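You operate a simulated robot arm through the tools that you are given. There is no shell and no other tool. Be economical: measure what you need, move in short steps, check, and stop when the job is done.

You are at the controls of a simulated two-armed robot. One attempt, no reset.

## Task
Put two of the foam crumbs from the top of the steel bench on the top of the feed table. Pick up the green jar with one hand, pass it to the other hand and put it on the bottom shelf of the high rack. Take the short brush and leave it on the top of the steel bench. Take the blue tray from the top of the steam bench and put it on the top of the coil table. Push the wide grey drawer shut. Turn the turns knob to 4. Take the green can and leave it on top of the purple panel. The order is free. Set down upright: green jar, green can.

It is judged by the outcome, as a careful person would: the job done as asked, and still so three seconds after it is handed in. It fails if anything else is knocked over, pushed out of place, dropped, spilled or broken.

## Robot
Two 7-joint arms with two-finger parallel grippers on one trunk, on a base that drives. Base frame: it is fixed to the floor where the robot stands at the start and does not move with it; the origin is under the middle of the robot, x ahead of it, y to its left, z up; the surface under the hand at the start is at about z = 75. Lengths are in cm, angles in degrees, forces in N, time in s.
The left shoulder is at the start at [10, 17.4, 110.7], the right one opposite. With the tool pointing down near the work surface each hand reaches from about 28 to 72 cm from the robot's upright axis, wherever it stands, measured 20 degrees to its own side. Places, roughly: blue tray (19x13x5 cm) [530, 280, 80]; bottom shelf of the high rack [350, -610, 40]; foam crumb (5x4x3 cm) [40, -10, 80]; foam crumb (5x4x4 cm) [50, 20, 80]; green can [325, -600, 100]; green jar (8x8x15 cm) [300, -120, 80]; purple panel (30x22x6 cm) [330, -350, 80]; short brush (5x14x5 cm) [500, -30, 80]; top of the coil table [70, 160, 80]; top of the feed table [-170, 410, 130]; top of the steel bench [50, 50, 80]; turns knob [310, 690, 90]; wide grey drawer [510, 360, 40]. Payload 3.6 kg a hand.
The TCP of each hand is the grasp point between the finger pads, 3 cm short of the fingertips. In the tool frame z runs along the fingers and y along their closing line. Largest opening 11 cm; finger width 2, thickness 1; the body of the gripper, 4.8 by 11.2 cm, starts 5.5 cm behind the TCP.
Orientation is told as [roll, pitch, yaw] about the base's x, y, z axes, in that order, counted from this pose: with the fingers straight down and closing along the base's y, the tool's x points along the base's -x, its y along +y and its z along -z.

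## Interface
- The arms move only by the tool move_arm. It takes "left_rows", "right_rows" or both (then of equal length, played together; a hand with none holds still); each is a list of rows, each an object of numbers (a shift or turn left out is 0, a gripper value left out holds the last): "dx", "dy", "dz": the shift along the tool's x, y, z in units of 50 mm (1.0 is 50 mm); "ax", "ay", "az": the turn, a rotation vector about the tool's x, y, z in units of 4 degrees (1.0 is 4 degrees); "fingers": the finger opening in cm, from 0 to 11. In form: [{"dx": .., "dy": .., "dz": .., "ax": .., "ay": .., "az": .., "fingers": ..}, ...]. A call has 1 to 8 rows; each row shifts and turns the commanded pose from where the row before left it, along the tool's axes as they then stand. A call with a number of a shift or a turn outside -1 to 1 is refused whole. A row lasts 0.2 s, in which the tool goes at most 5 cm and 8.6 degrees; a call with a longer step from one row to the next is refused whole, and so is a gripper value outside its range. A pose out of reach is approached as far as the arm can. The call stops where the force on the tool passes 40 N (or 10 N more than at its start, if that is more) or the arm is blocked; 0.2 s more then pass. The fingers move at their own pace (about 15.3 cm/s each) and stop on an object; they squeeze with about 23 N. The grip force told is the motor's: it shows also when the fingers shut on nothing. Time passes only in rows, and 0.2 s behind the last, so rows that do not move let the fingers close. The reply holds the time, the measured pose of the TCP, the force on the tool along the base axes, the opening and the grip force, in the units named above and with some noise, with the torque about the TCP (base axes, N m) and any sound that the robot's microphone picked up.
- Cameras (640 x 400 px; columns grow to the right, rows downward): "scene" is now at [17.93, 3.57, 125.6]; the picture's right is [0.46, -0.89, -0.00], its down [-0.71, -0.36, -0.60] and it looks along [0.53, 0.27, -0.80] (base axes); focal length 218 px, centre (320, 200). "left" rides on the left gripper at [7.2, -1.7, -10.3] in its tool frame; the picture's right is [0.23, 0.97, 0.00], its down [-0.76, 0.18, -0.62] and it looks along [-0.61, 0.14, 0.78] (tool axes); focal length 222 px, centre (320, 200). "right" rides on the right gripper at [7.2, 1.7, -10.3] in its tool frame; the picture's right is [-0.23, 0.97, 0.00], its down [-0.76, -0.18, -0.62] and it looks along [-0.61, -0.14, 0.78] (tool axes); focal length 222 px, centre (320, 200). There is no depth. A picture from a camera that has moved, and an enlarged one, comes with that camera's place and axes in the base frame and with its lens.
- grab_frame(camera): a new picture of that camera. The clock stands still meanwhile.
- raise_lower(by): slides the trunk up (or, below 0, down) by that many cm; the arms and the scene camera ride with it, the base frame stays. It gives what a move gives, with no picture.
- steer(legs): drives the robot by 1 to 6 legs, each [ahead, left, turn to the left] in cm, cm and degrees, along the robot's own axes; the way and the turn of a leg run together, so that a leg with both is an arc; at most 150 cm and 180 degrees a leg. The arms and the cameras ride along, it lands a little off, and it stops where it bumps. It gives what a move gives.
- aim_head(pan, tilt): turns the head with the scene camera to pan (to the left, within 86 degrees either way) and tilt (down, from -29 to 69), counted from straight ahead of the robot. It gives what a move gives.
- zoom(camera, box): a new picture of the part [left, top, right, bottom] of that camera's present view, enlarged. The clock stands still meanwhile.
- close_job(): hands the job in; it is judged then, once.

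Go step by step. Nothing tells you exact positions but the pictures and the camera data: compare them with the known pose of the tool, close in by small moves and look again before you grip or let go. The budget is 217 turns and 220 pictures, counting those below and the enlarged ones. Unless the task says otherwise, let go and move clear before handing in.

The tools are called after "Call:" as a command line: name --argument value ..., lists and objects as JSON in quotes. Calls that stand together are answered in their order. move_arm: Moves the arms, as the interface text tells. Its arguments: {"type":"object","properties":{"left_rows":{"type":"array"},"right_rows":{"type":"array"}},"required":[]} The other tools are called the same way: raise_lower (by) slides the trunk up or down; steer (legs) drives the base; aim_head (pan, tilt) turns the head that bears the scene camera; grab_frame (camera) takes a picture; zoom (camera, box) takes an enlarged picture of a part of a camera's view; close_job () hands the job in.

At the start:

```text
time: 0.0
left_position: [44.85, 30.46, 102.08]
left_tool_rot: [0.1, 0.1, 0.0]
left_contact_force: [0.3, -0.1, -0.2]
left_torque: [-0.01, -0.02, 0.01]
left_grip_width: 11.01
left_grip_force: 0.0
right_position: [49.28, -1.46, 97.7]
right_tool_rot: [0.0, 0.0, -0.1]
right_contact_force: [-0.2, -0.4, 1.0]
right_torque: [-0.02, 0.03, -0.01]
right_grip_width: 10.99
right_grip_force: 0.1
trunk travel left (down, up): [-22.5, 53.8]
robot x, y, heading: [0.31, -0.13, -0.0]
head pan, tilt: [27.1, 53.3]
```

scene: 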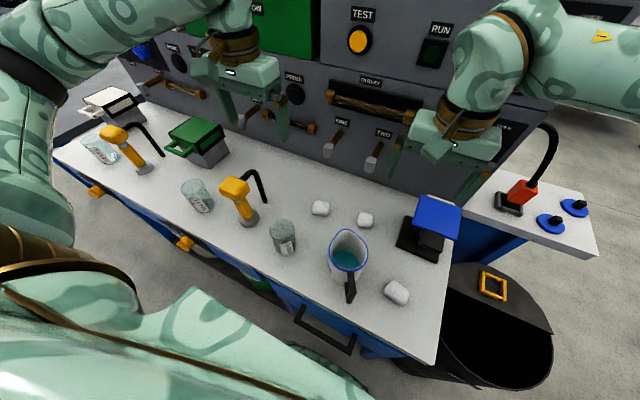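
right: 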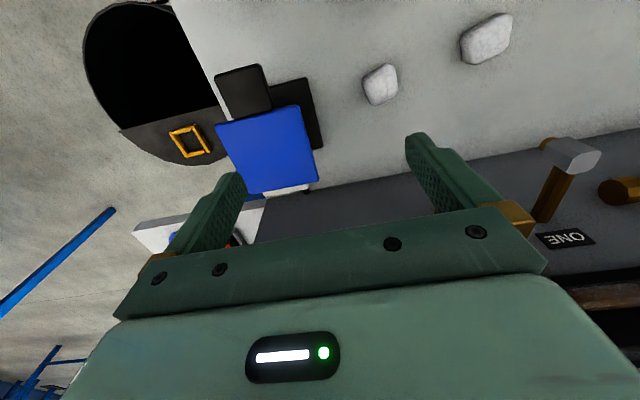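
left: 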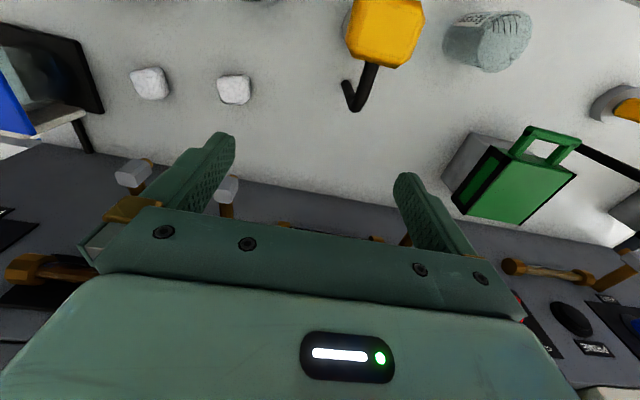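

The steel bench is in front of me with three foam crumbs, at about [47.7,18.8], [50,6.7] and [36,-5]. I'll look closer before lining a hand up over each of the first two.

Call:
zoom --camera "scene" --box '[240, 120, 480, 320]'

Call:
aim_head --pan 0 --tilt 10

Call:
grab_frame --camera "scene"

```text
2.00 times, centred on (360, 220) of scene
camera zoom: at [17.93, 3.57, 125.6], right [0.46, -0.89, 0.0], down [-0.71, -0.36, -0.6], along [0.53, 0.27, -0.8], focal length 435 px, centre (240, 160)
```

zoom: 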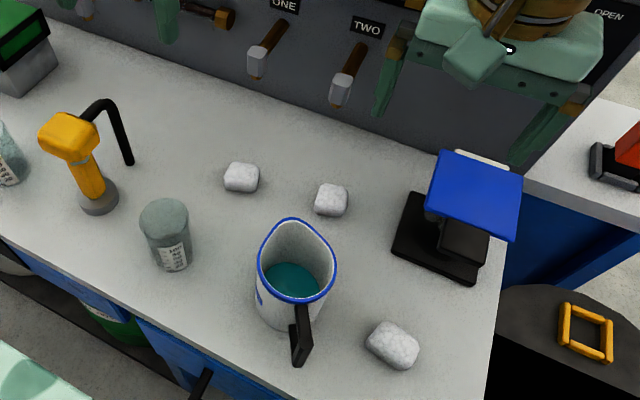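

```text
time: 1.1
left_position: [44.88, 30.57, 102.18]
left_tool_rot: [0.0, 0.0, -0.1]
left_contact_force: [0.1, -0.4, -0.7]
left_torque: [0.02, 0.0, -0.01]
left_grip_width: 10.98
left_grip_force: 0.1
right_position: [49.35, -1.44, 97.62]
right_tool_rot: [-0.1, 0.1, -0.1]
right_contact_force: [0.1, -0.6, 0.3]
right_torque: [0.04, 0.02, -0.02]
right_grip_width: 11.0
right_grip_force: 0.0
trunk travel left (down, up): [-22.5, 53.8]
robot x, y, heading: [0.04, 0.18, 0.2]
head pan, tilt: [0.0, 10.0]
```

```text
215 pictures are left
camera scene: at [20.66, 0.21, 132.21], right [0.0, -1.0, 0.0], down [-0.18, 0.0, -0.98], along [0.98, 0.0, -0.18], focal length 218 px, centre (320, 200)
```

scene: 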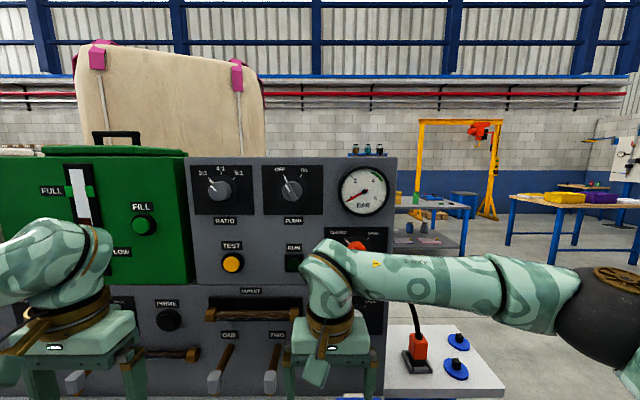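

The panel levers ONE and TWO stick out to about x=55.6 at z=90, so I'll lean the hands back about 8 degrees. The left hand goes over crumb A first, to a hover.

Call:
move_arm --left_rows '[{"ay": -1, "dy": -0.4, "fingers": 8}, {"ay": -1, "dy": -0.4}, {"dx": 0.036, "dy": -0.39, "dz": 0.868}, {"dx": 0.036, "dy": -0.39, "dz": 0.868}, {"dx": 0.036, "dy": -0.39, "dz": 0.868}, {"dx": 0.036, "dy": -0.39, "dz": 0.868}]'

Call:
grab_frame --camera "left"

Call:
aim_head --pan 10 --tilt 55

Call:
grab_frame --camera "scene"

```text
time: 2.5
left_position: [46.79, 18.63, 84.86]
left_tool_rot: [0.1, -8.0, 0.0]
left_contact_force: [-0.5, -0.4, -0.1]
left_torque: [0.02, 0.0, 0.01]
left_grip_width: 8.01
left_grip_force: 0.0
right_position: [49.24, -1.4, 97.73]
right_tool_rot: [0.0, 0.1, -0.1]
right_contact_force: [0.0, 0.0, 0.0]
right_torque: [0.03, -0.02, 0.01]
right_grip_width: 11.01
right_grip_force: 0.1
trunk travel left (down, up): [-22.5, 53.8]
robot x, y, heading: [-0.14, -0.04, -0.2]
head pan, tilt: [0.0, 10.0]
```

```text
214 pictures are left
camera left: at [38.2, 16.98, 94.28], right [-0.23, 0.97, -0.03], down [0.67, 0.18, 0.72], along [0.71, 0.14, -0.69], focal length 222 px, centre (320, 200)
```

left: 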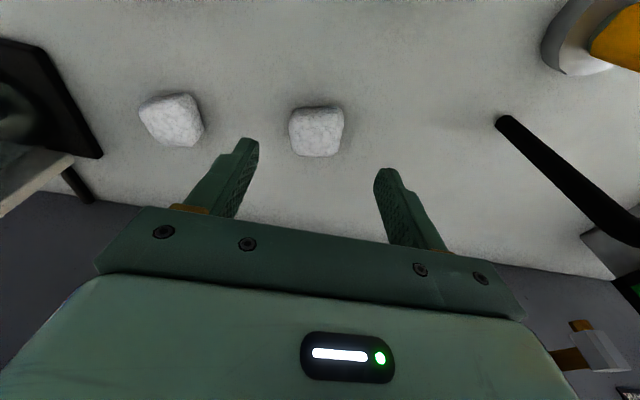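

```text
time: 3.6
left_position: [46.74, 18.64, 85.03]
left_tool_rot: [0.0, -8.0, 0.0]
left_contact_force: [-0.4, -1.3, 0.7]
left_torque: [-0.01, 0.04, -0.03]
left_grip_width: 7.97
left_grip_force: 0.0
right_position: [49.2, -1.53, 97.7]
right_tool_rot: [0.0, 0.0, 0.0]
right_contact_force: [0.2, 0.1, -0.8]
right_torque: [-0.02, 0.0, 0.01]
right_grip_width: 10.99
right_grip_force: 0.0
trunk travel left (down, up): [-22.5, 53.8]
robot x, y, heading: [-0.08, 0.09, -0.2]
head pan, tilt: [10.0, 55.0]
```

```text
213 pictures are left
camera scene: at [18.46, 1.45, 125.39], right [0.17, -0.98, 0.0], down [-0.81, -0.14, -0.57], along [0.56, 0.1, -0.82], focal length 218 px, centre (320, 200)
```

scene: 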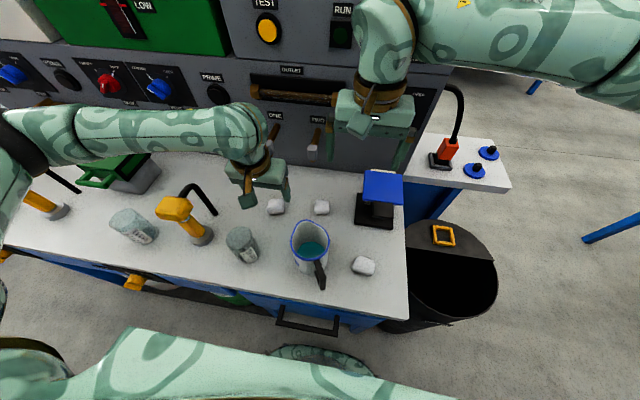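

Crumb A shows in the left camera at about [47.9,18.3]. I'll lower to z=78.5, which keeps the fingertips just above the bench, then close and lift.

Call:
move_arm --left_rows '[{"dz": 0.66, "dy": -0.05}, {"dz": 0.65}, {"fingers": 2}, {}, {}]'

Call:
grab_frame --camera "left"

```text
time: 4.8
left_position: [47.54, 18.4, 78.45]
left_tool_rot: [0.0, -8.0, -0.1]
left_contact_force: [0.1, 0.4, 0.0]
left_torque: [-0.02, -0.01, 0.03]
left_grip_width: 4.37
left_grip_force: 23.0
right_position: [49.27, -1.46, 97.58]
right_tool_rot: [0.1, 0.0, 0.0]
right_contact_force: [-0.3, -0.8, 0.0]
right_torque: [-0.02, -0.01, -0.01]
right_grip_width: 11.01
right_grip_force: 0.1
trunk travel left (down, up): [-22.5, 53.8]
robot x, y, heading: [0.47, -0.31, 0.2]
head pan, tilt: [10.0, 55.0]
```

```text
212 pictures are left
camera left: at [39.01, 16.64, 87.87], right [-0.23, 0.97, -0.03], down [0.67, 0.18, 0.72], along [0.71, 0.14, -0.69], focal length 222 px, centre (320, 200)
```

left: 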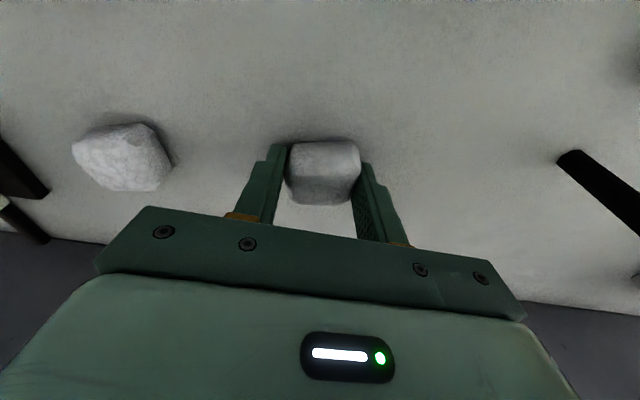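

Crumb A is held. I'll lift it away to the left and bring the right hand over crumb B.

Call:
move_arm --left_rows '[{"dz": -0.9}, {"dz": -0.9, "dy": 0.3}, {"dz": -0.9, "dy": 0.4}, {"dz": -0.9, "dy": 0.4}, {"dy": 0.6}, {"dy": 0.6}, {}]' --right_rows '[{"ay": -1, "fingers": 8}, {"ay": -1}, {}, {"dx": 0.11, "dy": 0.395, "dz": 0.55}, {"dx": 0.11, "dy": 0.395, "dz": 0.55}, {"dx": 0.11, "dy": 0.395, "dz": 0.55}, {"dx": 0.11, "dy": 0.395, "dz": 0.55}]'

Call:
grab_frame --camera "right"

```text
time: 6.4
left_position: [45.07, 29.96, 96.38]
left_tool_rot: [0.0, -7.9, -0.1]
left_contact_force: [-0.2, -0.2, -0.3]
left_torque: [-0.01, -0.01, 0.01]
left_grip_width: 4.33
left_grip_force: 23.1
right_position: [48.62, 6.52, 86.52]
right_tool_rot: [0.0, -8.0, -0.1]
right_contact_force: [0.4, 0.8, 0.1]
right_torque: [0.0, -0.02, -0.01]
right_grip_width: 7.98
right_grip_force: 0.1
trunk travel left (down, up): [-22.5, 53.8]
robot x, y, heading: [0.09, 0.24, -0.1]
head pan, tilt: [10.0, 55.0]
```

```text
211 pictures are left
camera right: at [40.04, 8.37, 95.63], right [0.23, 0.97, 0.03], down [0.67, -0.18, 0.72], along [0.71, -0.14, -0.69], focal length 222 px, centre (320, 200)
```

right: 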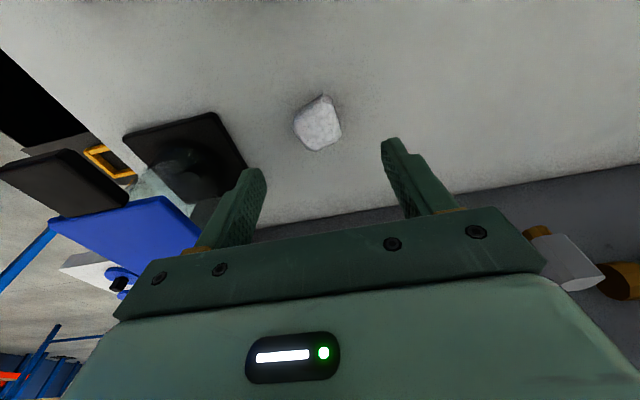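

Crumb B lies at about [49.5,6.65], right below the hand. Lower, grip and lift.

Call:
move_arm --right_rows '[{"dz": 0.8, "dx": 0.04}, {"dz": 0.8, "dx": 0.04}, {"fingers": 2}, {}, {}]'

Call:
move_arm --right_rows '[{"dz": -0.9}, {"dz": -0.9}, {"dz": -0.9}, {"dz": -0.9}, {"dz": -0.9}, {"dx": 0.8}, {"dx": 0.8}]' --left_rows '[{}, {"dz": -0.3}, {"dz": -0.3}, {"dz": -0.3}, {"dx": 0.6}, {"dx": 0.6}, {}]'

Call:
grab_frame --camera "right"

Call:
aim_head --pan 80 --tilt 15

Call:
grab_frame --camera "scene"

```text
time: 7.6
left_position: [44.96, 29.83, 96.4]
left_tool_rot: [0.0, -8.1, 0.0]
left_contact_force: [-0.1, -0.7, 0.4]
left_torque: [-0.02, 0.02, 0.0]
left_grip_width: 4.35
left_grip_force: 23.0
right_position: [49.26, 6.61, 78.53]
right_tool_rot: [0.0, -7.9, 0.0]
right_contact_force: [-0.2, -0.4, 0.5]
right_torque: [-0.01, -0.02, 0.03]
right_grip_width: 4.02
right_grip_force: 22.8
trunk travel left (down, up): [-22.5, 53.8]
robot x, y, heading: [-0.1, 0.06, -0.1]
head pan, tilt: [10.0, 55.0]
```

```text
time: 9.2
left_position: [38.44, 30.0, 99.79]
left_tool_rot: [0.1, -8.0, 0.1]
left_contact_force: [-0.4, 0.0, 0.1]
left_torque: [0.0, 0.01, 0.01]
left_grip_width: 4.35
left_grip_force: 22.8
right_position: [38.35, 6.56, 99.92]
right_tool_rot: [0.0, -8.0, -0.1]
right_contact_force: [0.6, 0.5, 0.0]
right_torque: [0.0, 0.0, -0.01]
right_grip_width: 3.99
right_grip_force: 23.3
trunk travel left (down, up): [-22.5, 53.8]
robot x, y, heading: [0.13, -0.17, -0.1]
head pan, tilt: [10.0, 55.0]
```

```text
210 pictures are left
camera right: at [29.68, 8.4, 109.04], right [0.23, 0.97, 0.03], down [0.67, -0.18, 0.72], along [0.71, -0.14, -0.69], focal length 222 px, centre (320, 200)
```

right: 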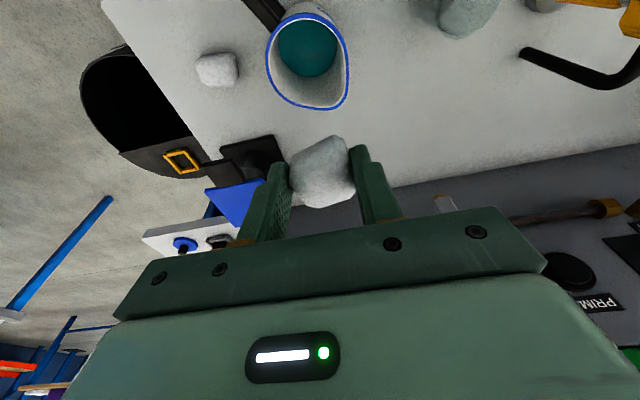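

```text
time: 10.6
left_position: [38.39, 30.23, 99.82]
left_tool_rot: [0.0, -8.0, 0.0]
left_contact_force: [0.6, -0.5, 0.0]
left_torque: [-0.06, -0.03, 0.02]
left_grip_width: 4.26
left_grip_force: 23.7
right_position: [38.34, 6.52, 99.85]
right_tool_rot: [0.0, -8.0, 0.0]
right_contact_force: [-0.5, 0.4, -0.7]
right_torque: [-0.02, 0.0, 0.04]
right_grip_width: 3.98
right_grip_force: 22.6
trunk travel left (down, up): [-22.5, 53.8]
robot x, y, heading: [0.01, 0.4, -0.1]
head pan, tilt: [80.0, 15.0]
```

```text
209 pictures are left
camera scene: at [12.98, 9.42, 131.41], right [0.98, -0.17, 0.0], down [-0.05, -0.26, -0.97], along [0.17, 0.95, -0.26], focal length 218 px, centre (320, 200)
```

scene: 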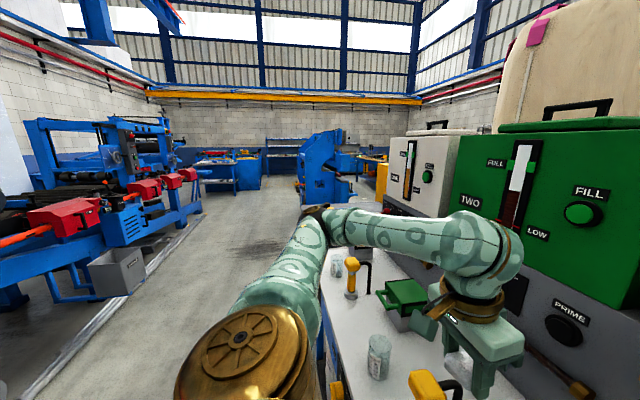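

Both crumbs are held. I'll back away from the bench and look round to plan the drive to the feed table.

Call:
steer --legs '[[-35, 0, 0]]'

Call:
aim_head --pan 86 --tilt 20

Call:
grab_frame --camera "scene"

Call:
aim_head --pan -86 --tilt 20

Call:
grab_frame --camera "scene"

```text
time: 12.9
left_position: [3.97, 29.96, 99.84]
left_tool_rot: [0.0, -8.0, -0.2]
left_contact_force: [-0.7, 0.5, -0.1]
left_torque: [0.01, -0.04, 0.02]
left_grip_width: 4.3
left_grip_force: 22.9
right_position: [3.87, 6.46, 99.9]
right_tool_rot: [0.0, -8.1, -0.1]
right_contact_force: [-0.6, 0.0, -0.2]
right_torque: [-0.02, -0.02, 0.02]
right_grip_width: 3.93
right_grip_force: 23.1
trunk travel left (down, up): [-22.5, 53.8]
robot x, y, heading: [-34.49, -0.28, -0.2]
head pan, tilt: [80.0, 15.0]
```

```text
time: 13.5
left_position: [4.05, 29.98, 99.66]
left_tool_rot: [0.0, -7.9, -0.1]
left_contact_force: [0.2, -0.8, 0.7]
left_torque: [0.02, 0.03, 0.0]
left_grip_width: 4.27
left_grip_force: 22.2
right_position: [3.91, 6.45, 99.78]
right_tool_rot: [0.0, -8.0, -0.1]
right_contact_force: [-0.1, -0.2, 0.3]
right_torque: [0.01, 0.01, 0.02]
right_grip_width: 3.92
right_grip_force: 23.6
trunk travel left (down, up): [-22.5, 53.8]
robot x, y, heading: [-34.59, -0.12, -0.2]
head pan, tilt: [85.9, 20.0]
```

```text
208 pictures are left
camera scene: at [-22.44, 9.51, 130.6], right [1.0, -0.07, 0.0], down [-0.03, -0.34, -0.94], along [0.07, 0.94, -0.34], focal length 218 px, centre (320, 200)
```

scene: 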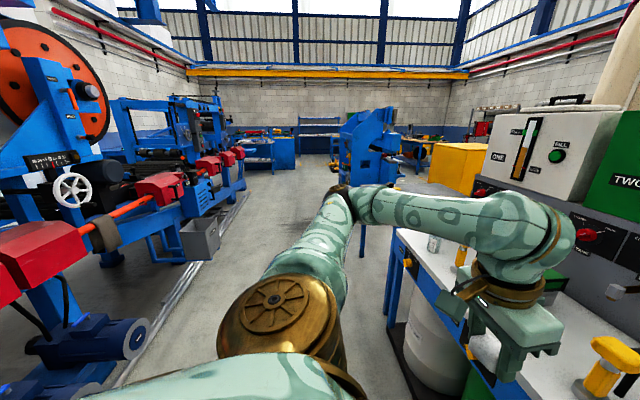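

```text
time: 16.1
left_position: [3.99, 29.94, 99.85]
left_tool_rot: [0.0, -8.0, -0.1]
left_contact_force: [-0.2, 0.0, -0.9]
left_torque: [0.01, -0.01, 0.01]
left_grip_width: 4.28
left_grip_force: 23.0
right_position: [3.87, 6.61, 99.85]
right_tool_rot: [0.0, -8.0, -0.1]
right_contact_force: [0.0, 0.0, -0.2]
right_torque: [0.0, 0.01, -0.02]
right_grip_width: 3.89
right_grip_force: 22.9
trunk travel left (down, up): [-22.5, 53.8]
robot x, y, heading: [-34.33, 0.03, 0.0]
head pan, tilt: [-85.9, 20.0]
```

```text
207 pictures are left
camera scene: at [-22.48, -9.06, 130.6], right [-1.0, -0.07, 0.0], down [-0.02, 0.34, -0.94], along [0.07, -0.94, -0.34], focal length 218 px, centre (320, 200)
```

scene: 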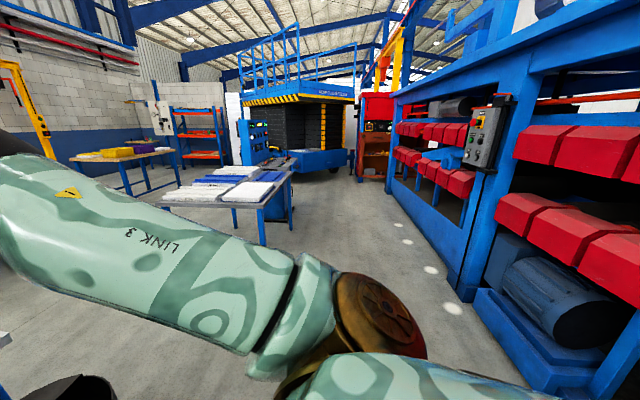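

A machine line runs along my back at about x<-120, and the feed table is further along +y. I'll turn left to face +y and look ahead.

Call:
steer --legs '[[0, 0, 90], [80, 8, 0]]'

Call:
aim_head --pan 15 --tilt 15

Call:
grab_frame --camera "scene"

```text
time: 24.4
left_position: [-73.85, 118.87, 99.88]
left_tool_rot: [0.1, -8.0, 90.5]
left_contact_force: [-0.1, 0.3, -0.7]
left_torque: [0.02, -0.02, 0.0]
left_grip_width: 4.29
left_grip_force: 23.5
right_position: [-50.45, 118.97, 99.77]
right_tool_rot: [0.0, -8.1, 90.5]
right_contact_force: [-0.7, -0.2, -0.3]
right_torque: [-0.05, -0.04, 0.02]
right_grip_width: 3.88
right_grip_force: 23.0
trunk travel left (down, up): [-22.5, 53.8]
robot x, y, heading: [-43.49, 80.54, 90.3]
head pan, tilt: [-85.9, 20.0]
```

```text
time: 26.1
left_position: [-73.86, 118.86, 99.8]
left_tool_rot: [0.0, -8.1, 90.5]
left_contact_force: [0.1, -0.2, -1.0]
left_torque: [-0.01, 0.0, -0.02]
left_grip_width: 4.23
left_grip_force: 23.4
right_position: [-50.48, 118.93, 99.76]
right_tool_rot: [0.0, -8.1, 90.5]
right_contact_force: [-0.2, -0.2, 0.0]
right_torque: [0.0, 0.03, -0.01]
right_grip_width: 3.91
right_grip_force: 23.1
trunk travel left (down, up): [-22.5, 53.8]
robot x, y, heading: [-43.54, 80.62, 90.7]
head pan, tilt: [15.0, 15.0]
```

```text
206 pictures are left
camera scene: at [-46.24, 101.24, 131.41], right [0.96, 0.27, 0.0], down [0.07, -0.25, -0.97], along [-0.26, 0.93, -0.26], focal length 218 px, centre (320, 200)
```

scene: 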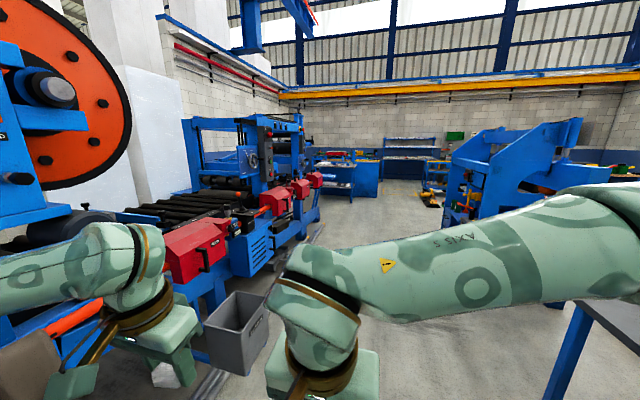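

The feed table should be near the far end of this machine line. I'll drive further along the aisle and look left.

Call:
steer --legs '[[140, 0, 0]]'

Call:
aim_head --pan 45 --tilt 10

Call:
grab_frame --camera "scene"

Call:
aim_head --pan -40 --tilt 15

Call:
grab_frame --camera "scene"

```text
time: 33.1
left_position: [-75.02, 258.67, 99.76]
left_tool_rot: [0.0, -8.0, 90.5]
left_contact_force: [1.1, -0.2, 0.1]
left_torque: [0.02, 0.0, 0.01]
left_grip_width: 4.23
left_grip_force: 22.6
right_position: [-51.62, 258.84, 99.75]
right_tool_rot: [0.0, -8.0, 90.4]
right_contact_force: [0.3, 0.4, 0.5]
right_torque: [0.04, 0.0, 0.04]
right_grip_width: 3.86
right_grip_force: 23.5
trunk travel left (down, up): [-22.5, 53.8]
robot x, y, heading: [-44.54, 220.34, 90.3]
head pan, tilt: [15.0, 15.0]
```

```text
time: 34.0
left_position: [-74.94, 258.74, 99.93]
left_tool_rot: [0.0, -8.1, 90.5]
left_contact_force: [0.1, -0.1, -0.5]
left_torque: [-0.01, 0.01, 0.03]
left_grip_width: 4.27
left_grip_force: 22.9
right_position: [-51.62, 258.76, 99.79]
right_tool_rot: [0.0, -8.0, 90.4]
right_contact_force: [0.1, -0.6, 0.3]
right_torque: [-0.01, 0.03, 0.01]
right_grip_width: 3.88
right_grip_force: 22.9
trunk travel left (down, up): [-22.5, 53.8]
robot x, y, heading: [-44.86, 220.74, 90.2]
head pan, tilt: [45.0, 10.0]
```

```text
205 pictures are left
camera scene: at [-51.48, 238.63, 132.22], right [0.7, 0.71, 0.0], down [0.12, -0.12, -0.98], along [-0.7, 0.69, -0.17], focal length 218 px, centre (320, 200)
```

scene: 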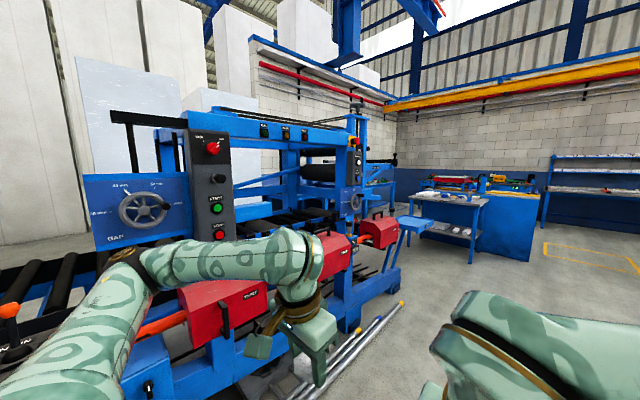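

```text
time: 35.6
left_position: [-75.02, 258.7, 99.82]
left_tool_rot: [-0.1, -8.0, 90.5]
left_contact_force: [-0.4, -0.1, -0.7]
left_torque: [-0.02, -0.01, 0.0]
left_grip_width: 4.25
left_grip_force: 23.2
right_position: [-51.49, 258.74, 99.82]
right_tool_rot: [0.0, -7.9, 90.4]
right_contact_force: [0.7, -0.4, -0.5]
right_torque: [0.02, 0.0, 0.01]
right_grip_width: 3.88
right_grip_force: 23.1
trunk travel left (down, up): [-22.5, 53.8]
robot x, y, heading: [-44.59, 220.41, 90.1]
head pan, tilt: [-40.0, 15.0]
```

```text
204 pictures are left
camera scene: at [-38.92, 239.3, 131.41], right [0.77, -0.64, 0.0], down [-0.16, -0.2, -0.97], along [0.61, 0.74, -0.26], focal length 218 px, centre (320, 200)
```

scene: 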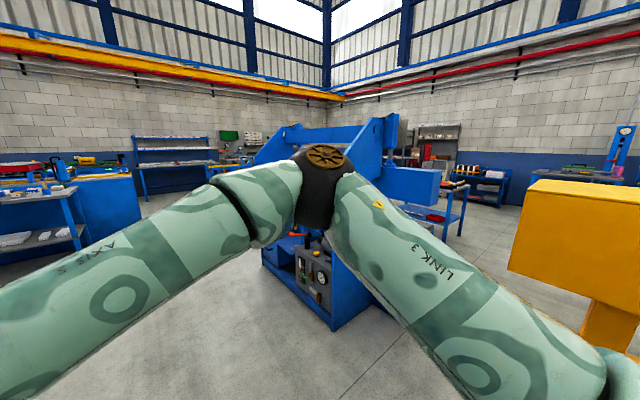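

A flat surface shows behind the end of the machine near pixel (375,175). I'll zoom in there.

Call:
aim_head --pan 40 --tilt 10

Call:
zoom --camera "scene" --box '[230, 100, 490, 262]'

```text
time: 37.2
left_position: [-74.9, 258.82, 99.79]
left_tool_rot: [0.0, -8.0, 90.5]
left_contact_force: [-0.7, 0.0, 0.3]
left_torque: [0.0, -0.04, -0.01]
left_grip_width: 4.23
left_grip_force: 23.0
right_position: [-51.52, 258.84, 99.8]
right_tool_rot: [0.0, -8.0, 90.3]
right_contact_force: [0.6, -0.1, 0.6]
right_torque: [0.0, 0.01, 0.05]
right_grip_width: 3.87
right_grip_force: 22.7
trunk travel left (down, up): [-22.5, 53.8]
robot x, y, heading: [-44.71, 220.41, 90.4]
head pan, tilt: [40.0, 10.0]
```

```text
2.46 times, centred on (360, 181) of scene
camera zoom: at [-50.89, 239.18, 132.22], right [0.76, 0.65, 0.0], down [0.11, -0.13, -0.98], along [-0.64, 0.75, -0.17], focal length 536 px, centre (222, 247)
```

zoom: 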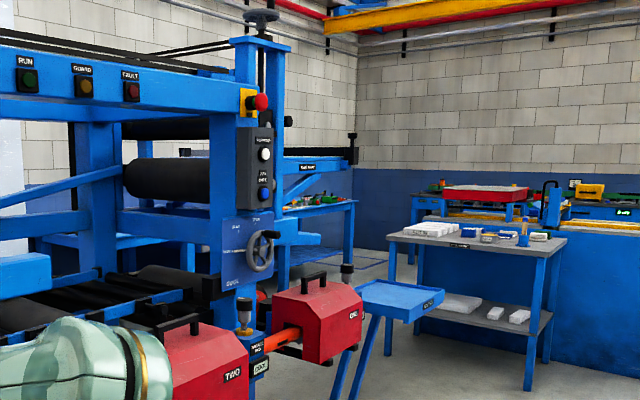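

Call:
zoom --camera "scene" --box '[330, 130, 410, 210]'

Call:
steer --legs '[[100, -10, 0]]'

Call:
aim_head --pan 60 --tilt 15

Call:
grab_frame --camera "scene"

```text
5.00 times, centred on (370, 170) of scene
camera zoom: at [-50.89, 239.18, 132.22], right [0.76, 0.65, 0.0], down [0.11, -0.13, -0.98], along [-0.64, 0.75, -0.17], focal length 1088 px, centre (70, 350)
```

zoom: 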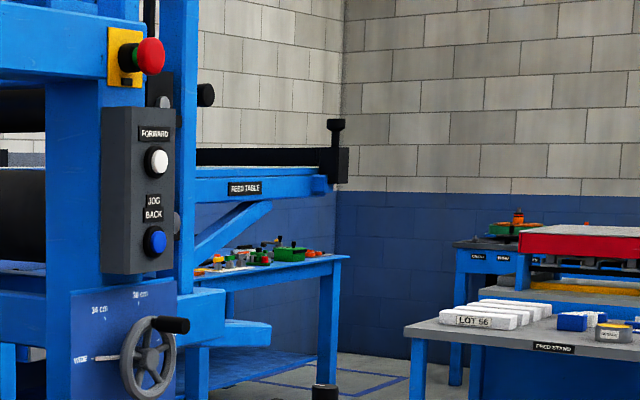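

```text
time: 42.4
left_position: [-67.25, 358.66, 99.81]
left_tool_rot: [0.0, -8.0, 91.4]
left_contact_force: [0.2, 0.6, 0.1]
left_torque: [-0.01, -0.04, -0.03]
left_grip_width: 4.26
left_grip_force: 23.0
right_position: [-44.01, 359.08, 99.79]
right_tool_rot: [0.0, -8.0, 91.4]
right_contact_force: [0.3, 0.1, 0.4]
right_torque: [0.02, -0.01, -0.04]
right_grip_width: 3.87
right_grip_force: 23.1
trunk travel left (down, up): [-22.5, 53.8]
robot x, y, heading: [-36.48, 320.95, 91.7]
head pan, tilt: [40.0, 10.0]
```

```text
time: 43.2
left_position: [-67.41, 358.59, 99.84]
left_tool_rot: [-0.1, -8.0, 91.5]
left_contact_force: [0.3, -1.0, -0.3]
left_torque: [0.0, 0.0, 0.0]
left_grip_width: 4.24
left_grip_force: 23.3
right_position: [-43.98, 359.1, 99.75]
right_tool_rot: [0.1, -8.0, 91.5]
right_contact_force: [-0.4, 0.1, -0.8]
right_torque: [-0.02, 0.0, -0.02]
right_grip_width: 3.88
right_grip_force: 23.2
trunk travel left (down, up): [-22.5, 53.8]
robot x, y, heading: [-36.05, 320.84, 91.3]
head pan, tilt: [60.0, 15.0]
```

```text
201 pictures are left
camera scene: at [-44.9, 336.94, 131.41], right [0.48, 0.88, 0.0], down [0.23, -0.12, -0.97], along [-0.85, 0.46, -0.26], focal length 218 px, centre (320, 200)
```

scene: 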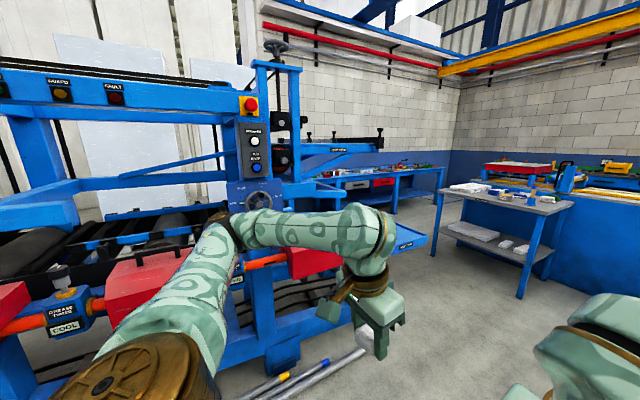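

"FEED TABLE" is labelled on the blue edge at z≈130. I'll drive level with it, face it and raise the trunk to see the top.

Call:
steer --legs '[[85, 0, 0], [0, 0, 89]]'

Call:
raise_lower --by 45

Call:
aim_head --pan 0 --tilt 30

Call:
grab_frame --camera "scene"

```text
time: 51.5
left_position: [-76.89, 374.93, 99.8]
left_tool_rot: [0.0, -8.0, -178.4]
left_contact_force: [0.4, -0.7, -0.5]
left_torque: [0.01, -0.01, 0.02]
left_grip_width: 4.23
left_grip_force: 22.5
right_position: [-77.45, 398.18, 99.82]
right_tool_rot: [0.0, -8.0, -178.5]
right_contact_force: [-0.4, -0.1, -0.1]
right_torque: [-0.01, -0.01, 0.0]
right_grip_width: 3.91
right_grip_force: 23.1
trunk travel left (down, up): [-22.5, 53.8]
robot x, y, heading: [-39.5, 405.99, -178.6]
head pan, tilt: [60.0, 15.0]
```

```text
refused: 45 is not a number from -40 to 40
```

```text
time: 52.8
left_position: [-76.81, 374.88, 99.73]
left_tool_rot: [0.0, -7.9, -178.4]
left_contact_force: [-0.1, 0.3, -0.1]
left_torque: [-0.04, 0.0, -0.03]
left_grip_width: 4.25
left_grip_force: 23.1
right_position: [-77.36, 398.31, 99.79]
right_tool_rot: [-0.1, -8.0, -178.5]
right_contact_force: [0.0, -0.4, -1.0]
right_torque: [0.02, 0.02, 0.02]
right_grip_width: 3.92
right_grip_force: 23.3
trunk travel left (down, up): [-22.5, 53.8]
robot x, y, heading: [-39.24, 405.6, -178.8]
head pan, tilt: [0.0, 30.0]
```

```text
200 pictures are left
camera scene: at [-59.69, 405.46, 128.99], right [-0.03, 1.0, 0.0], down [0.5, 0.01, -0.87], along [-0.87, -0.02, -0.5], focal length 218 px, centre (320, 200)
```

scene: 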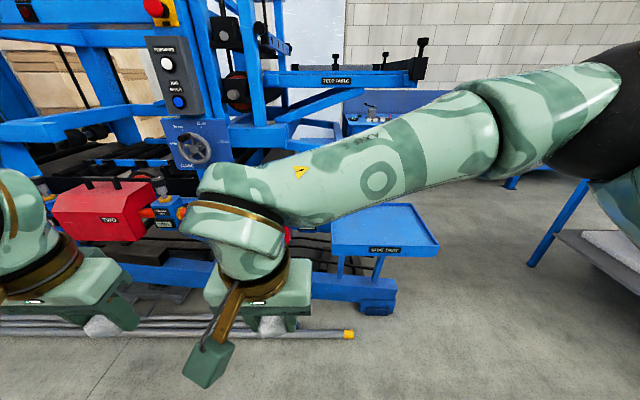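

Call:
raise_lower --by 40

Call:
raise_lower --by 8

Call:
grab_frame --camera "scene"

```text
time: 56.6
left_position: [-76.93, 374.78, 139.84]
left_tool_rot: [0.0, -8.0, -178.5]
left_contact_force: [0.9, -0.7, -0.4]
left_torque: [-0.01, -0.01, 0.0]
left_grip_width: 4.27
left_grip_force: 22.8
right_position: [-77.3, 398.23, 139.83]
right_tool_rot: [-0.1, -8.0, -178.6]
right_contact_force: [0.1, 0.5, 0.4]
right_torque: [-0.02, 0.02, -0.03]
right_grip_width: 3.88
right_grip_force: 23.2
trunk travel left (down, up): [-62.5, 13.8]
robot x, y, heading: [-38.89, 405.78, -178.5]
head pan, tilt: [0.0, 30.0]
```

```text
time: 57.8
left_position: [-76.94, 374.77, 147.81]
left_tool_rot: [0.0, -8.0, -178.5]
left_contact_force: [-0.4, 0.6, -0.9]
left_torque: [0.01, 0.03, -0.01]
left_grip_width: 4.26
left_grip_force: 23.0
right_position: [-77.37, 398.17, 147.75]
right_tool_rot: [0.1, -8.0, -178.6]
right_contact_force: [-1.0, 0.6, -0.5]
right_torque: [0.0, -0.01, 0.0]
right_grip_width: 3.87
right_grip_force: 23.7
trunk travel left (down, up): [-70.5, 5.8]
robot x, y, heading: [-39.4, 406.11, -178.6]
head pan, tilt: [0.0, 30.0]
```

```text
199 pictures are left
camera scene: at [-49.41, 405.73, 177.46], right [-0.03, 1.0, 0.0], down [0.5, 0.01, -0.87], along [-0.87, -0.02, -0.5], focal length 218 px, centre (320, 200)
```

scene: 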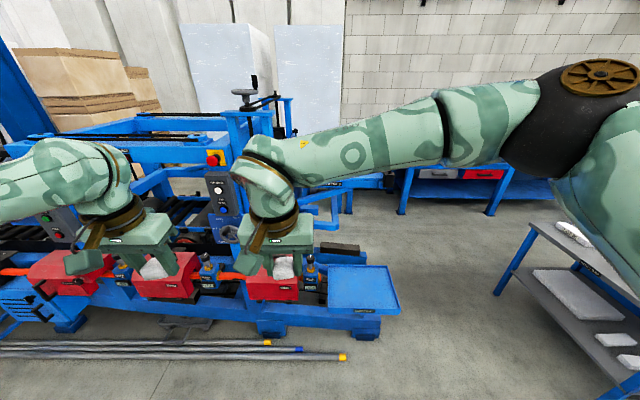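

The right arm hides the feed table, and steel rods lie on the floor at x≈-138 up to y≈424. I'll sidestep to the right and look again.

Call:
steer --legs '[[10, -42, 0]]'

Call:
aim_head --pan 10 --tilt 30

Call:
grab_frame --camera "scene"

Call:
grab_frame --camera "right"

```text
time: 60.4
left_position: [-87.98, 415.94, 147.72]
left_tool_rot: [-0.1, -7.9, -177.9]
left_contact_force: [-0.1, -0.1, -0.7]
left_torque: [0.01, -0.01, 0.01]
left_grip_width: 4.23
left_grip_force: 23.2
right_position: [-88.65, 439.4, 147.88]
right_tool_rot: [-0.1, -8.0, -177.8]
right_contact_force: [0.0, -0.3, 0.4]
right_torque: [0.02, 0.0, -0.01]
right_grip_width: 3.88
right_grip_force: 23.0
trunk travel left (down, up): [-70.5, 5.8]
robot x, y, heading: [-50.35, 447.57, -178.1]
head pan, tilt: [0.0, 30.0]
```

```text
time: 61.1
left_position: [-87.97, 416.22, 147.67]
left_tool_rot: [0.0, -8.0, -177.9]
left_contact_force: [0.0, -0.3, -0.6]
left_torque: [-0.03, -0.03, -0.02]
left_grip_width: 4.26
left_grip_force: 23.4
right_position: [-88.71, 439.55, 147.81]
right_tool_rot: [0.0, -7.9, -177.9]
right_contact_force: [0.2, 0.3, 0.0]
right_torque: [-0.01, -0.01, -0.04]
right_grip_width: 3.9
right_grip_force: 23.4
trunk travel left (down, up): [-70.5, 5.8]
robot x, y, heading: [-50.67, 447.33, -178.0]
head pan, tilt: [10.0, 30.0]
```

```text
198 pictures are left
camera scene: at [-60.61, 445.75, 177.47], right [-0.21, 0.98, 0.0], down [0.49, 0.1, -0.87], along [-0.85, -0.18, -0.5], focal length 218 px, centre (320, 200)
```

scene: 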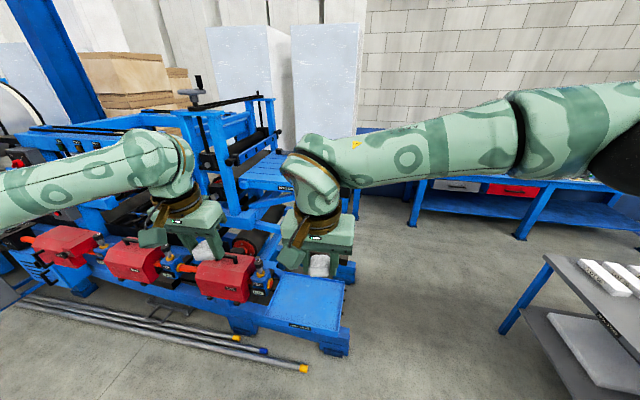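

```text
197 pictures are left
camera right: at [-80.03, 438.28, 157.02], right [-0.19, -0.98, 0.03], down [-0.67, 0.15, 0.72], along [-0.71, 0.12, -0.69], focal length 222 px, centre (320, 200)
```

right: 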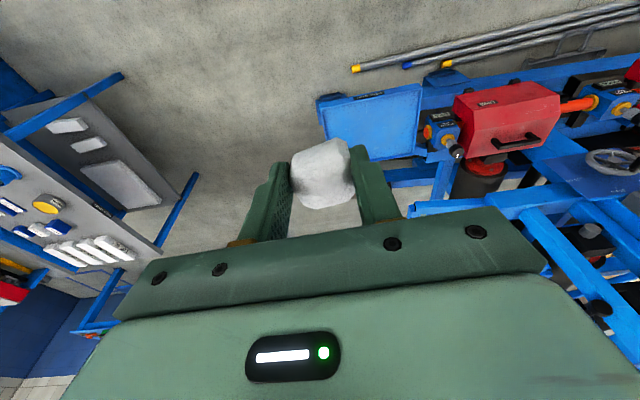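

Call:
zoom --camera "scene" --box '[190, 80, 390, 230]'

```text
2.67 times, centred on (290, 155) of scene
camera zoom: at [-60.61, 445.75, 177.47], right [-0.21, 0.98, 0.0], down [0.49, 0.1, -0.87], along [-0.85, -0.18, -0.5], focal length 580 px, centre (400, 320)
```

zoom: 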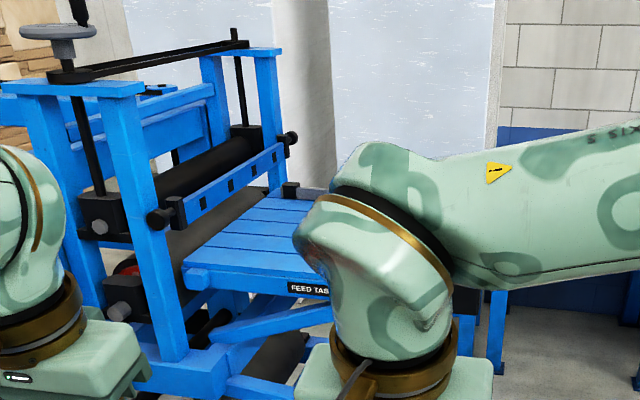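

The feed table top is slatted, about x=-152 and back, y≈384–439. A catch tray and rods block the front, so I'll go to the open end at +y and approach facing -y.

Call:
steer --legs '[[0, -58, -2], [60, 0, 0]]'

Call:
aim_head --pan 40 --tilt 30

Call:
grab_frame --camera "scene"

Call:
aim_head --pan -5 --tilt 40

Call:
grab_frame --camera "scene"

```text
time: 67.4
left_position: [-150.4, 474.17, 147.82]
left_tool_rot: [0.0, -7.9, -179.7]
left_contact_force: [0.7, 0.2, 0.0]
left_torque: [0.03, -0.01, -0.02]
left_grip_width: 4.25
left_grip_force: 22.6
right_position: [-150.41, 497.49, 147.96]
right_tool_rot: [0.1, -7.9, -179.8]
right_contact_force: [0.0, -0.7, -0.1]
right_torque: [-0.02, 0.01, 0.01]
right_grip_width: 3.91
right_grip_force: 22.7
trunk travel left (down, up): [-70.5, 5.8]
robot x, y, heading: [-112.03, 504.16, -179.6]
head pan, tilt: [10.0, 30.0]
```

```text
time: 68.4
left_position: [-150.48, 474.01, 147.8]
left_tool_rot: [0.0, -8.0, -179.7]
left_contact_force: [-0.1, 0.8, 0.3]
left_torque: [0.02, 0.02, 0.0]
left_grip_width: 4.25
left_grip_force: 22.8
right_position: [-150.5, 497.53, 147.8]
right_tool_rot: [0.0, -8.0, -179.7]
right_contact_force: [0.0, 1.2, -0.5]
right_torque: [-0.02, 0.0, -0.01]
right_grip_width: 3.86
right_grip_force: 22.9
trunk travel left (down, up): [-70.5, 5.8]
robot x, y, heading: [-112.47, 504.61, -179.9]
head pan, tilt: [40.0, 30.0]
```

```text
195 pictures are left
camera scene: at [-120.27, 498.58, 177.47], right [-0.65, 0.76, 0.0], down [0.38, 0.32, -0.87], along [-0.66, -0.56, -0.5], focal length 218 px, centre (320, 200)
```

scene: 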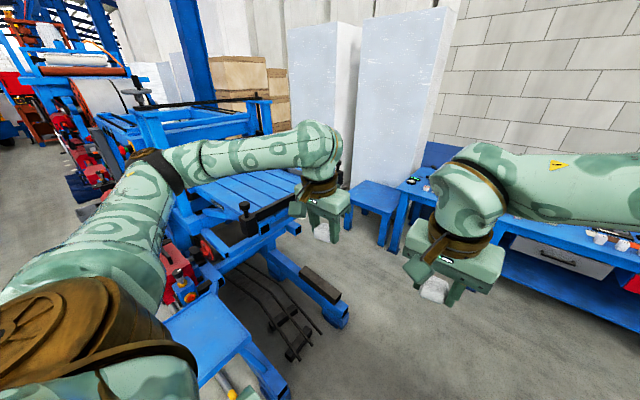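

```text
time: 69.5
left_position: [-150.56, 474.06, 147.81]
left_tool_rot: [-0.1, -8.0, -179.8]
left_contact_force: [0.2, 0.0, -0.2]
left_torque: [0.01, 0.02, 0.0]
left_grip_width: 4.25
left_grip_force: 23.2
right_position: [-150.48, 497.44, 147.71]
right_tool_rot: [0.0, -8.0, -179.7]
right_contact_force: [0.5, -0.2, 0.3]
right_torque: [-0.01, -0.02, 0.0]
right_grip_width: 3.91
right_grip_force: 23.1
trunk travel left (down, up): [-70.5, 5.8]
robot x, y, heading: [-112.2, 504.17, -179.5]
head pan, tilt: [-5.0, 40.0]
```

```text
194 pictures are left
camera scene: at [-121.85, 505.1, 175.94], right [0.08, 1.0, 0.0], down [0.64, -0.05, -0.77], along [-0.76, 0.06, -0.64], focal length 218 px, centre (320, 200)
```

scene: 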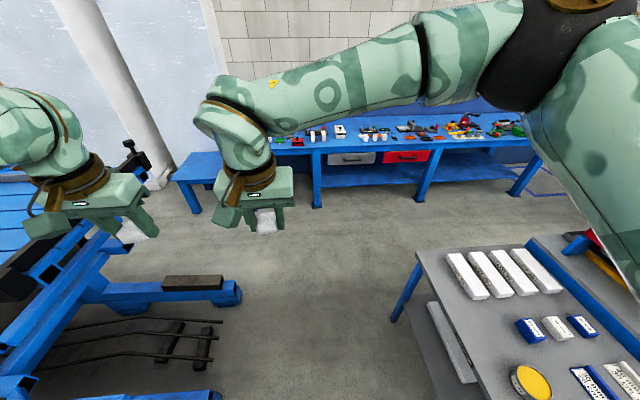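

The table's end carries a black stop bar with posts at y≈434. I'll move in beyond the end, turn to face -y and look.

Call:
steer --legs '[[53, 0, 0], [0, 0, 90]]'

Call:
aim_head --pan 0 --tilt 40

Call:
grab_frame --camera "scene"

Call:
grab_frame --camera "left"

```text
time: 76.4
left_position: [-136.81, 464.82, 147.85]
left_tool_rot: [0.0, -8.0, -91.1]
left_contact_force: [0.4, 0.8, 0.1]
left_torque: [-0.03, -0.01, -0.02]
left_grip_width: 4.22
left_grip_force: 22.9
right_position: [-160.27, 465.43, 147.78]
right_tool_rot: [0.0, -7.9, -91.2]
right_contact_force: [0.2, 0.1, -0.3]
right_torque: [0.05, 0.02, 0.02]
right_grip_width: 3.87
right_grip_force: 22.7
trunk travel left (down, up): [-70.5, 5.8]
robot x, y, heading: [-166.16, 503.85, -91.3]
head pan, tilt: [-5.0, 40.0]
```

```text
time: 77.0
left_position: [-136.88, 464.83, 147.79]
left_tool_rot: [0.1, -7.9, -91.1]
left_contact_force: [1.6, -1.0, 0.0]
left_torque: [-0.01, 0.0, 0.0]
left_grip_width: 4.26
left_grip_force: 23.0
right_position: [-160.11, 465.48, 147.8]
right_tool_rot: [0.0, -8.0, -90.9]
right_contact_force: [-0.2, 0.3, -0.6]
right_torque: [-0.03, -0.02, 0.02]
right_grip_width: 3.9
right_grip_force: 22.8
trunk travel left (down, up): [-70.5, 5.8]
robot x, y, heading: [-165.9, 504.05, -91.1]
head pan, tilt: [0.0, 40.0]
```

```text
193 pictures are left
camera scene: at [-166.29, 494.48, 175.93], right [-1.0, 0.02, 0.0], down [0.01, 0.64, -0.77], along [-0.01, -0.77, -0.64], focal length 218 px, centre (320, 200)
```

scene: 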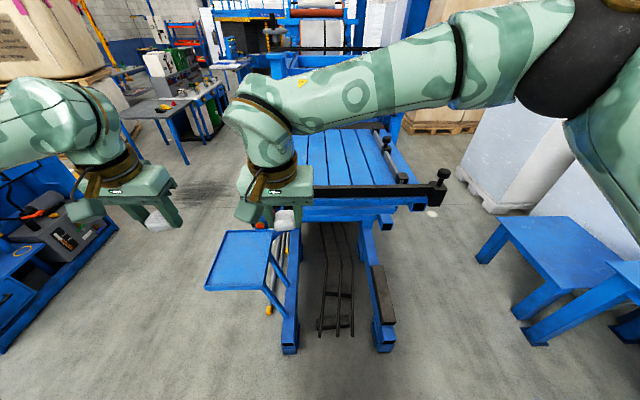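

```text
192 pictures are left
camera left: at [-138.3, 473.5, 157.23], right [0.98, 0.21, -0.03], down [0.17, -0.67, 0.72], along [0.13, -0.71, -0.69], focal length 222 px, centre (320, 200)
```

left: 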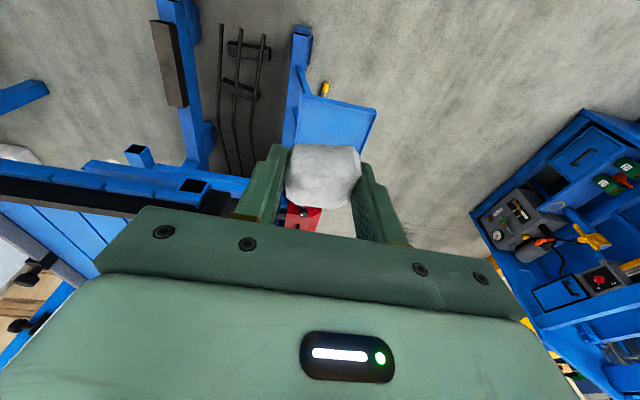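

I'm facing the table end now: the slatted top lies within x≈-152 to -195, y≈385–428. I'll drive in 22 cm and extend the hands over it.

Call:
steer --legs '[[21, -9, 1]]'

Call:
aim_head --pan 0 --tilt 50

Call:
grab_frame --camera "scene"

```text
time: 78.8
left_position: [-145.37, 444.33, 147.88]
left_tool_rot: [0.0, -8.1, -89.9]
left_contact_force: [0.6, -0.8, 0.5]
left_torque: [0.0, 0.0, 0.0]
left_grip_width: 4.26
left_grip_force: 23.0
right_position: [-168.8, 444.43, 147.9]
right_tool_rot: [0.1, -8.1, -90.0]
right_contact_force: [-0.3, 0.1, -0.5]
right_torque: [-0.02, -0.01, 0.0]
right_grip_width: 3.89
right_grip_force: 23.2
trunk travel left (down, up): [-70.5, 5.8]
robot x, y, heading: [-175.57, 482.54, -89.9]
head pan, tilt: [0.0, 40.0]
```

```text
time: 79.5
left_position: [-145.46, 444.17, 147.83]
left_tool_rot: [0.0, -8.0, -90.0]
left_contact_force: [0.5, -0.4, 0.7]
left_torque: [0.0, 0.03, 0.02]
left_grip_width: 4.23
left_grip_force: 23.3
right_position: [-168.93, 444.27, 147.71]
right_tool_rot: [0.0, -8.0, -90.0]
right_contact_force: [0.4, 0.0, -0.4]
right_torque: [0.0, 0.02, -0.02]
right_grip_width: 3.88
right_grip_force: 22.3
trunk travel left (down, up): [-70.5, 5.8]
robot x, y, heading: [-175.63, 483.02, -89.9]
head pan, tilt: [0.0, 50.0]
```

```text
191 pictures are left
camera scene: at [-175.55, 474.01, 174.51], right [-1.0, 0.0, 0.0], down [0.0, 0.77, -0.64], along [0.0, -0.64, -0.77], focal length 218 px, centre (320, 200)
```

scene: 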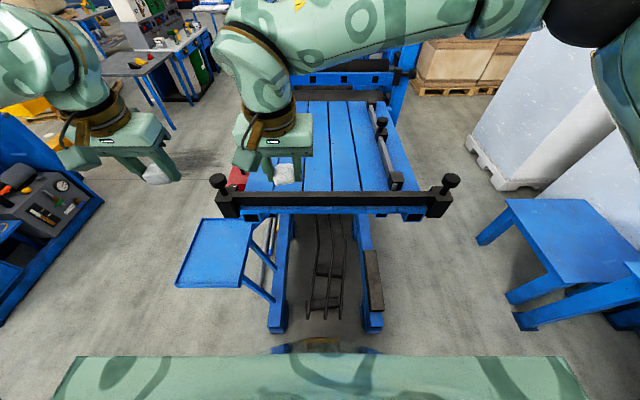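

The view is clear now: I'll place the right crumb at about [-183,419] and the left at about [-167,419]. Right hand first, extending over the bar.

Call:
move_arm --right_rows '[{"dx": -0.835, "dy": -0.47, "dz": 0.117}, {"dx": -0.835, "dy": -0.47, "dz": 0.117}, {"dx": -0.835, "dy": -0.47, "dz": 0.117}, {"dx": -0.835, "dy": -0.47, "dz": 0.117}, {"dx": -0.835, "dy": -0.47, "dz": 0.117}, {"dx": -0.835, "dy": -0.47, "dz": 0.117}]'

Call:
grab_frame --camera "right"

Call:
grab_frame --camera "scene"

```text
time: 80.9
left_position: [-145.51, 444.39, 147.71]
left_tool_rot: [0.0, -8.1, -90.0]
left_contact_force: [0.1, 0.1, 0.2]
left_torque: [-0.01, -0.02, -0.02]
left_grip_width: 4.25
left_grip_force: 22.7
right_position: [-180.9, 423.32, 148.08]
right_tool_rot: [-0.1, -8.0, -90.0]
right_contact_force: [-0.1, -0.4, 0.0]
right_torque: [0.01, -0.01, -0.02]
right_grip_width: 3.88
right_grip_force: 22.7
right hand out of reach, approached as far as the arm can: row 6
trunk travel left (down, up): [-70.5, 5.8]
robot x, y, heading: [-175.38, 482.67, -89.9]
head pan, tilt: [0.0, 50.0]
```

```text
190 pictures are left
camera right: at [-179.16, 432.06, 157.23], right [0.97, -0.22, 0.03], down [-0.18, -0.67, 0.72], along [-0.14, -0.71, -0.69], focal length 222 px, centre (320, 200)
```

right: 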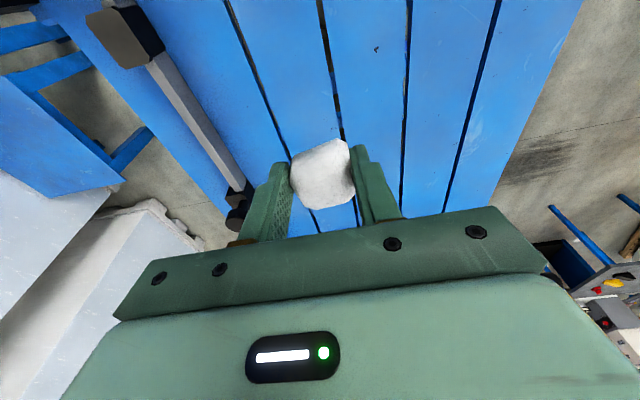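

```text
189 pictures are left
camera scene: at [-175.48, 474.19, 174.52], right [-1.0, 0.0, 0.0], down [0.0, 0.77, -0.64], along [0.0, -0.64, -0.77], focal length 218 px, centre (320, 200)
```

scene: 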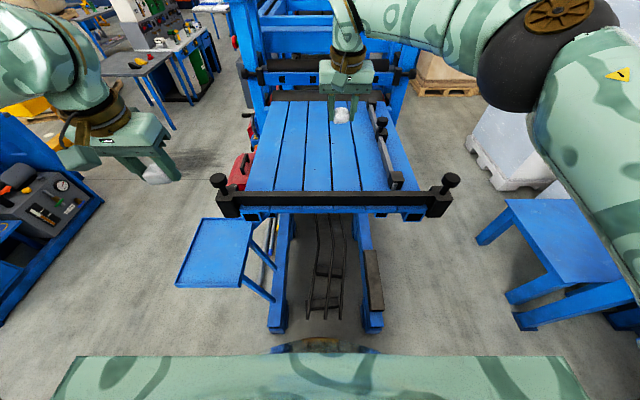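

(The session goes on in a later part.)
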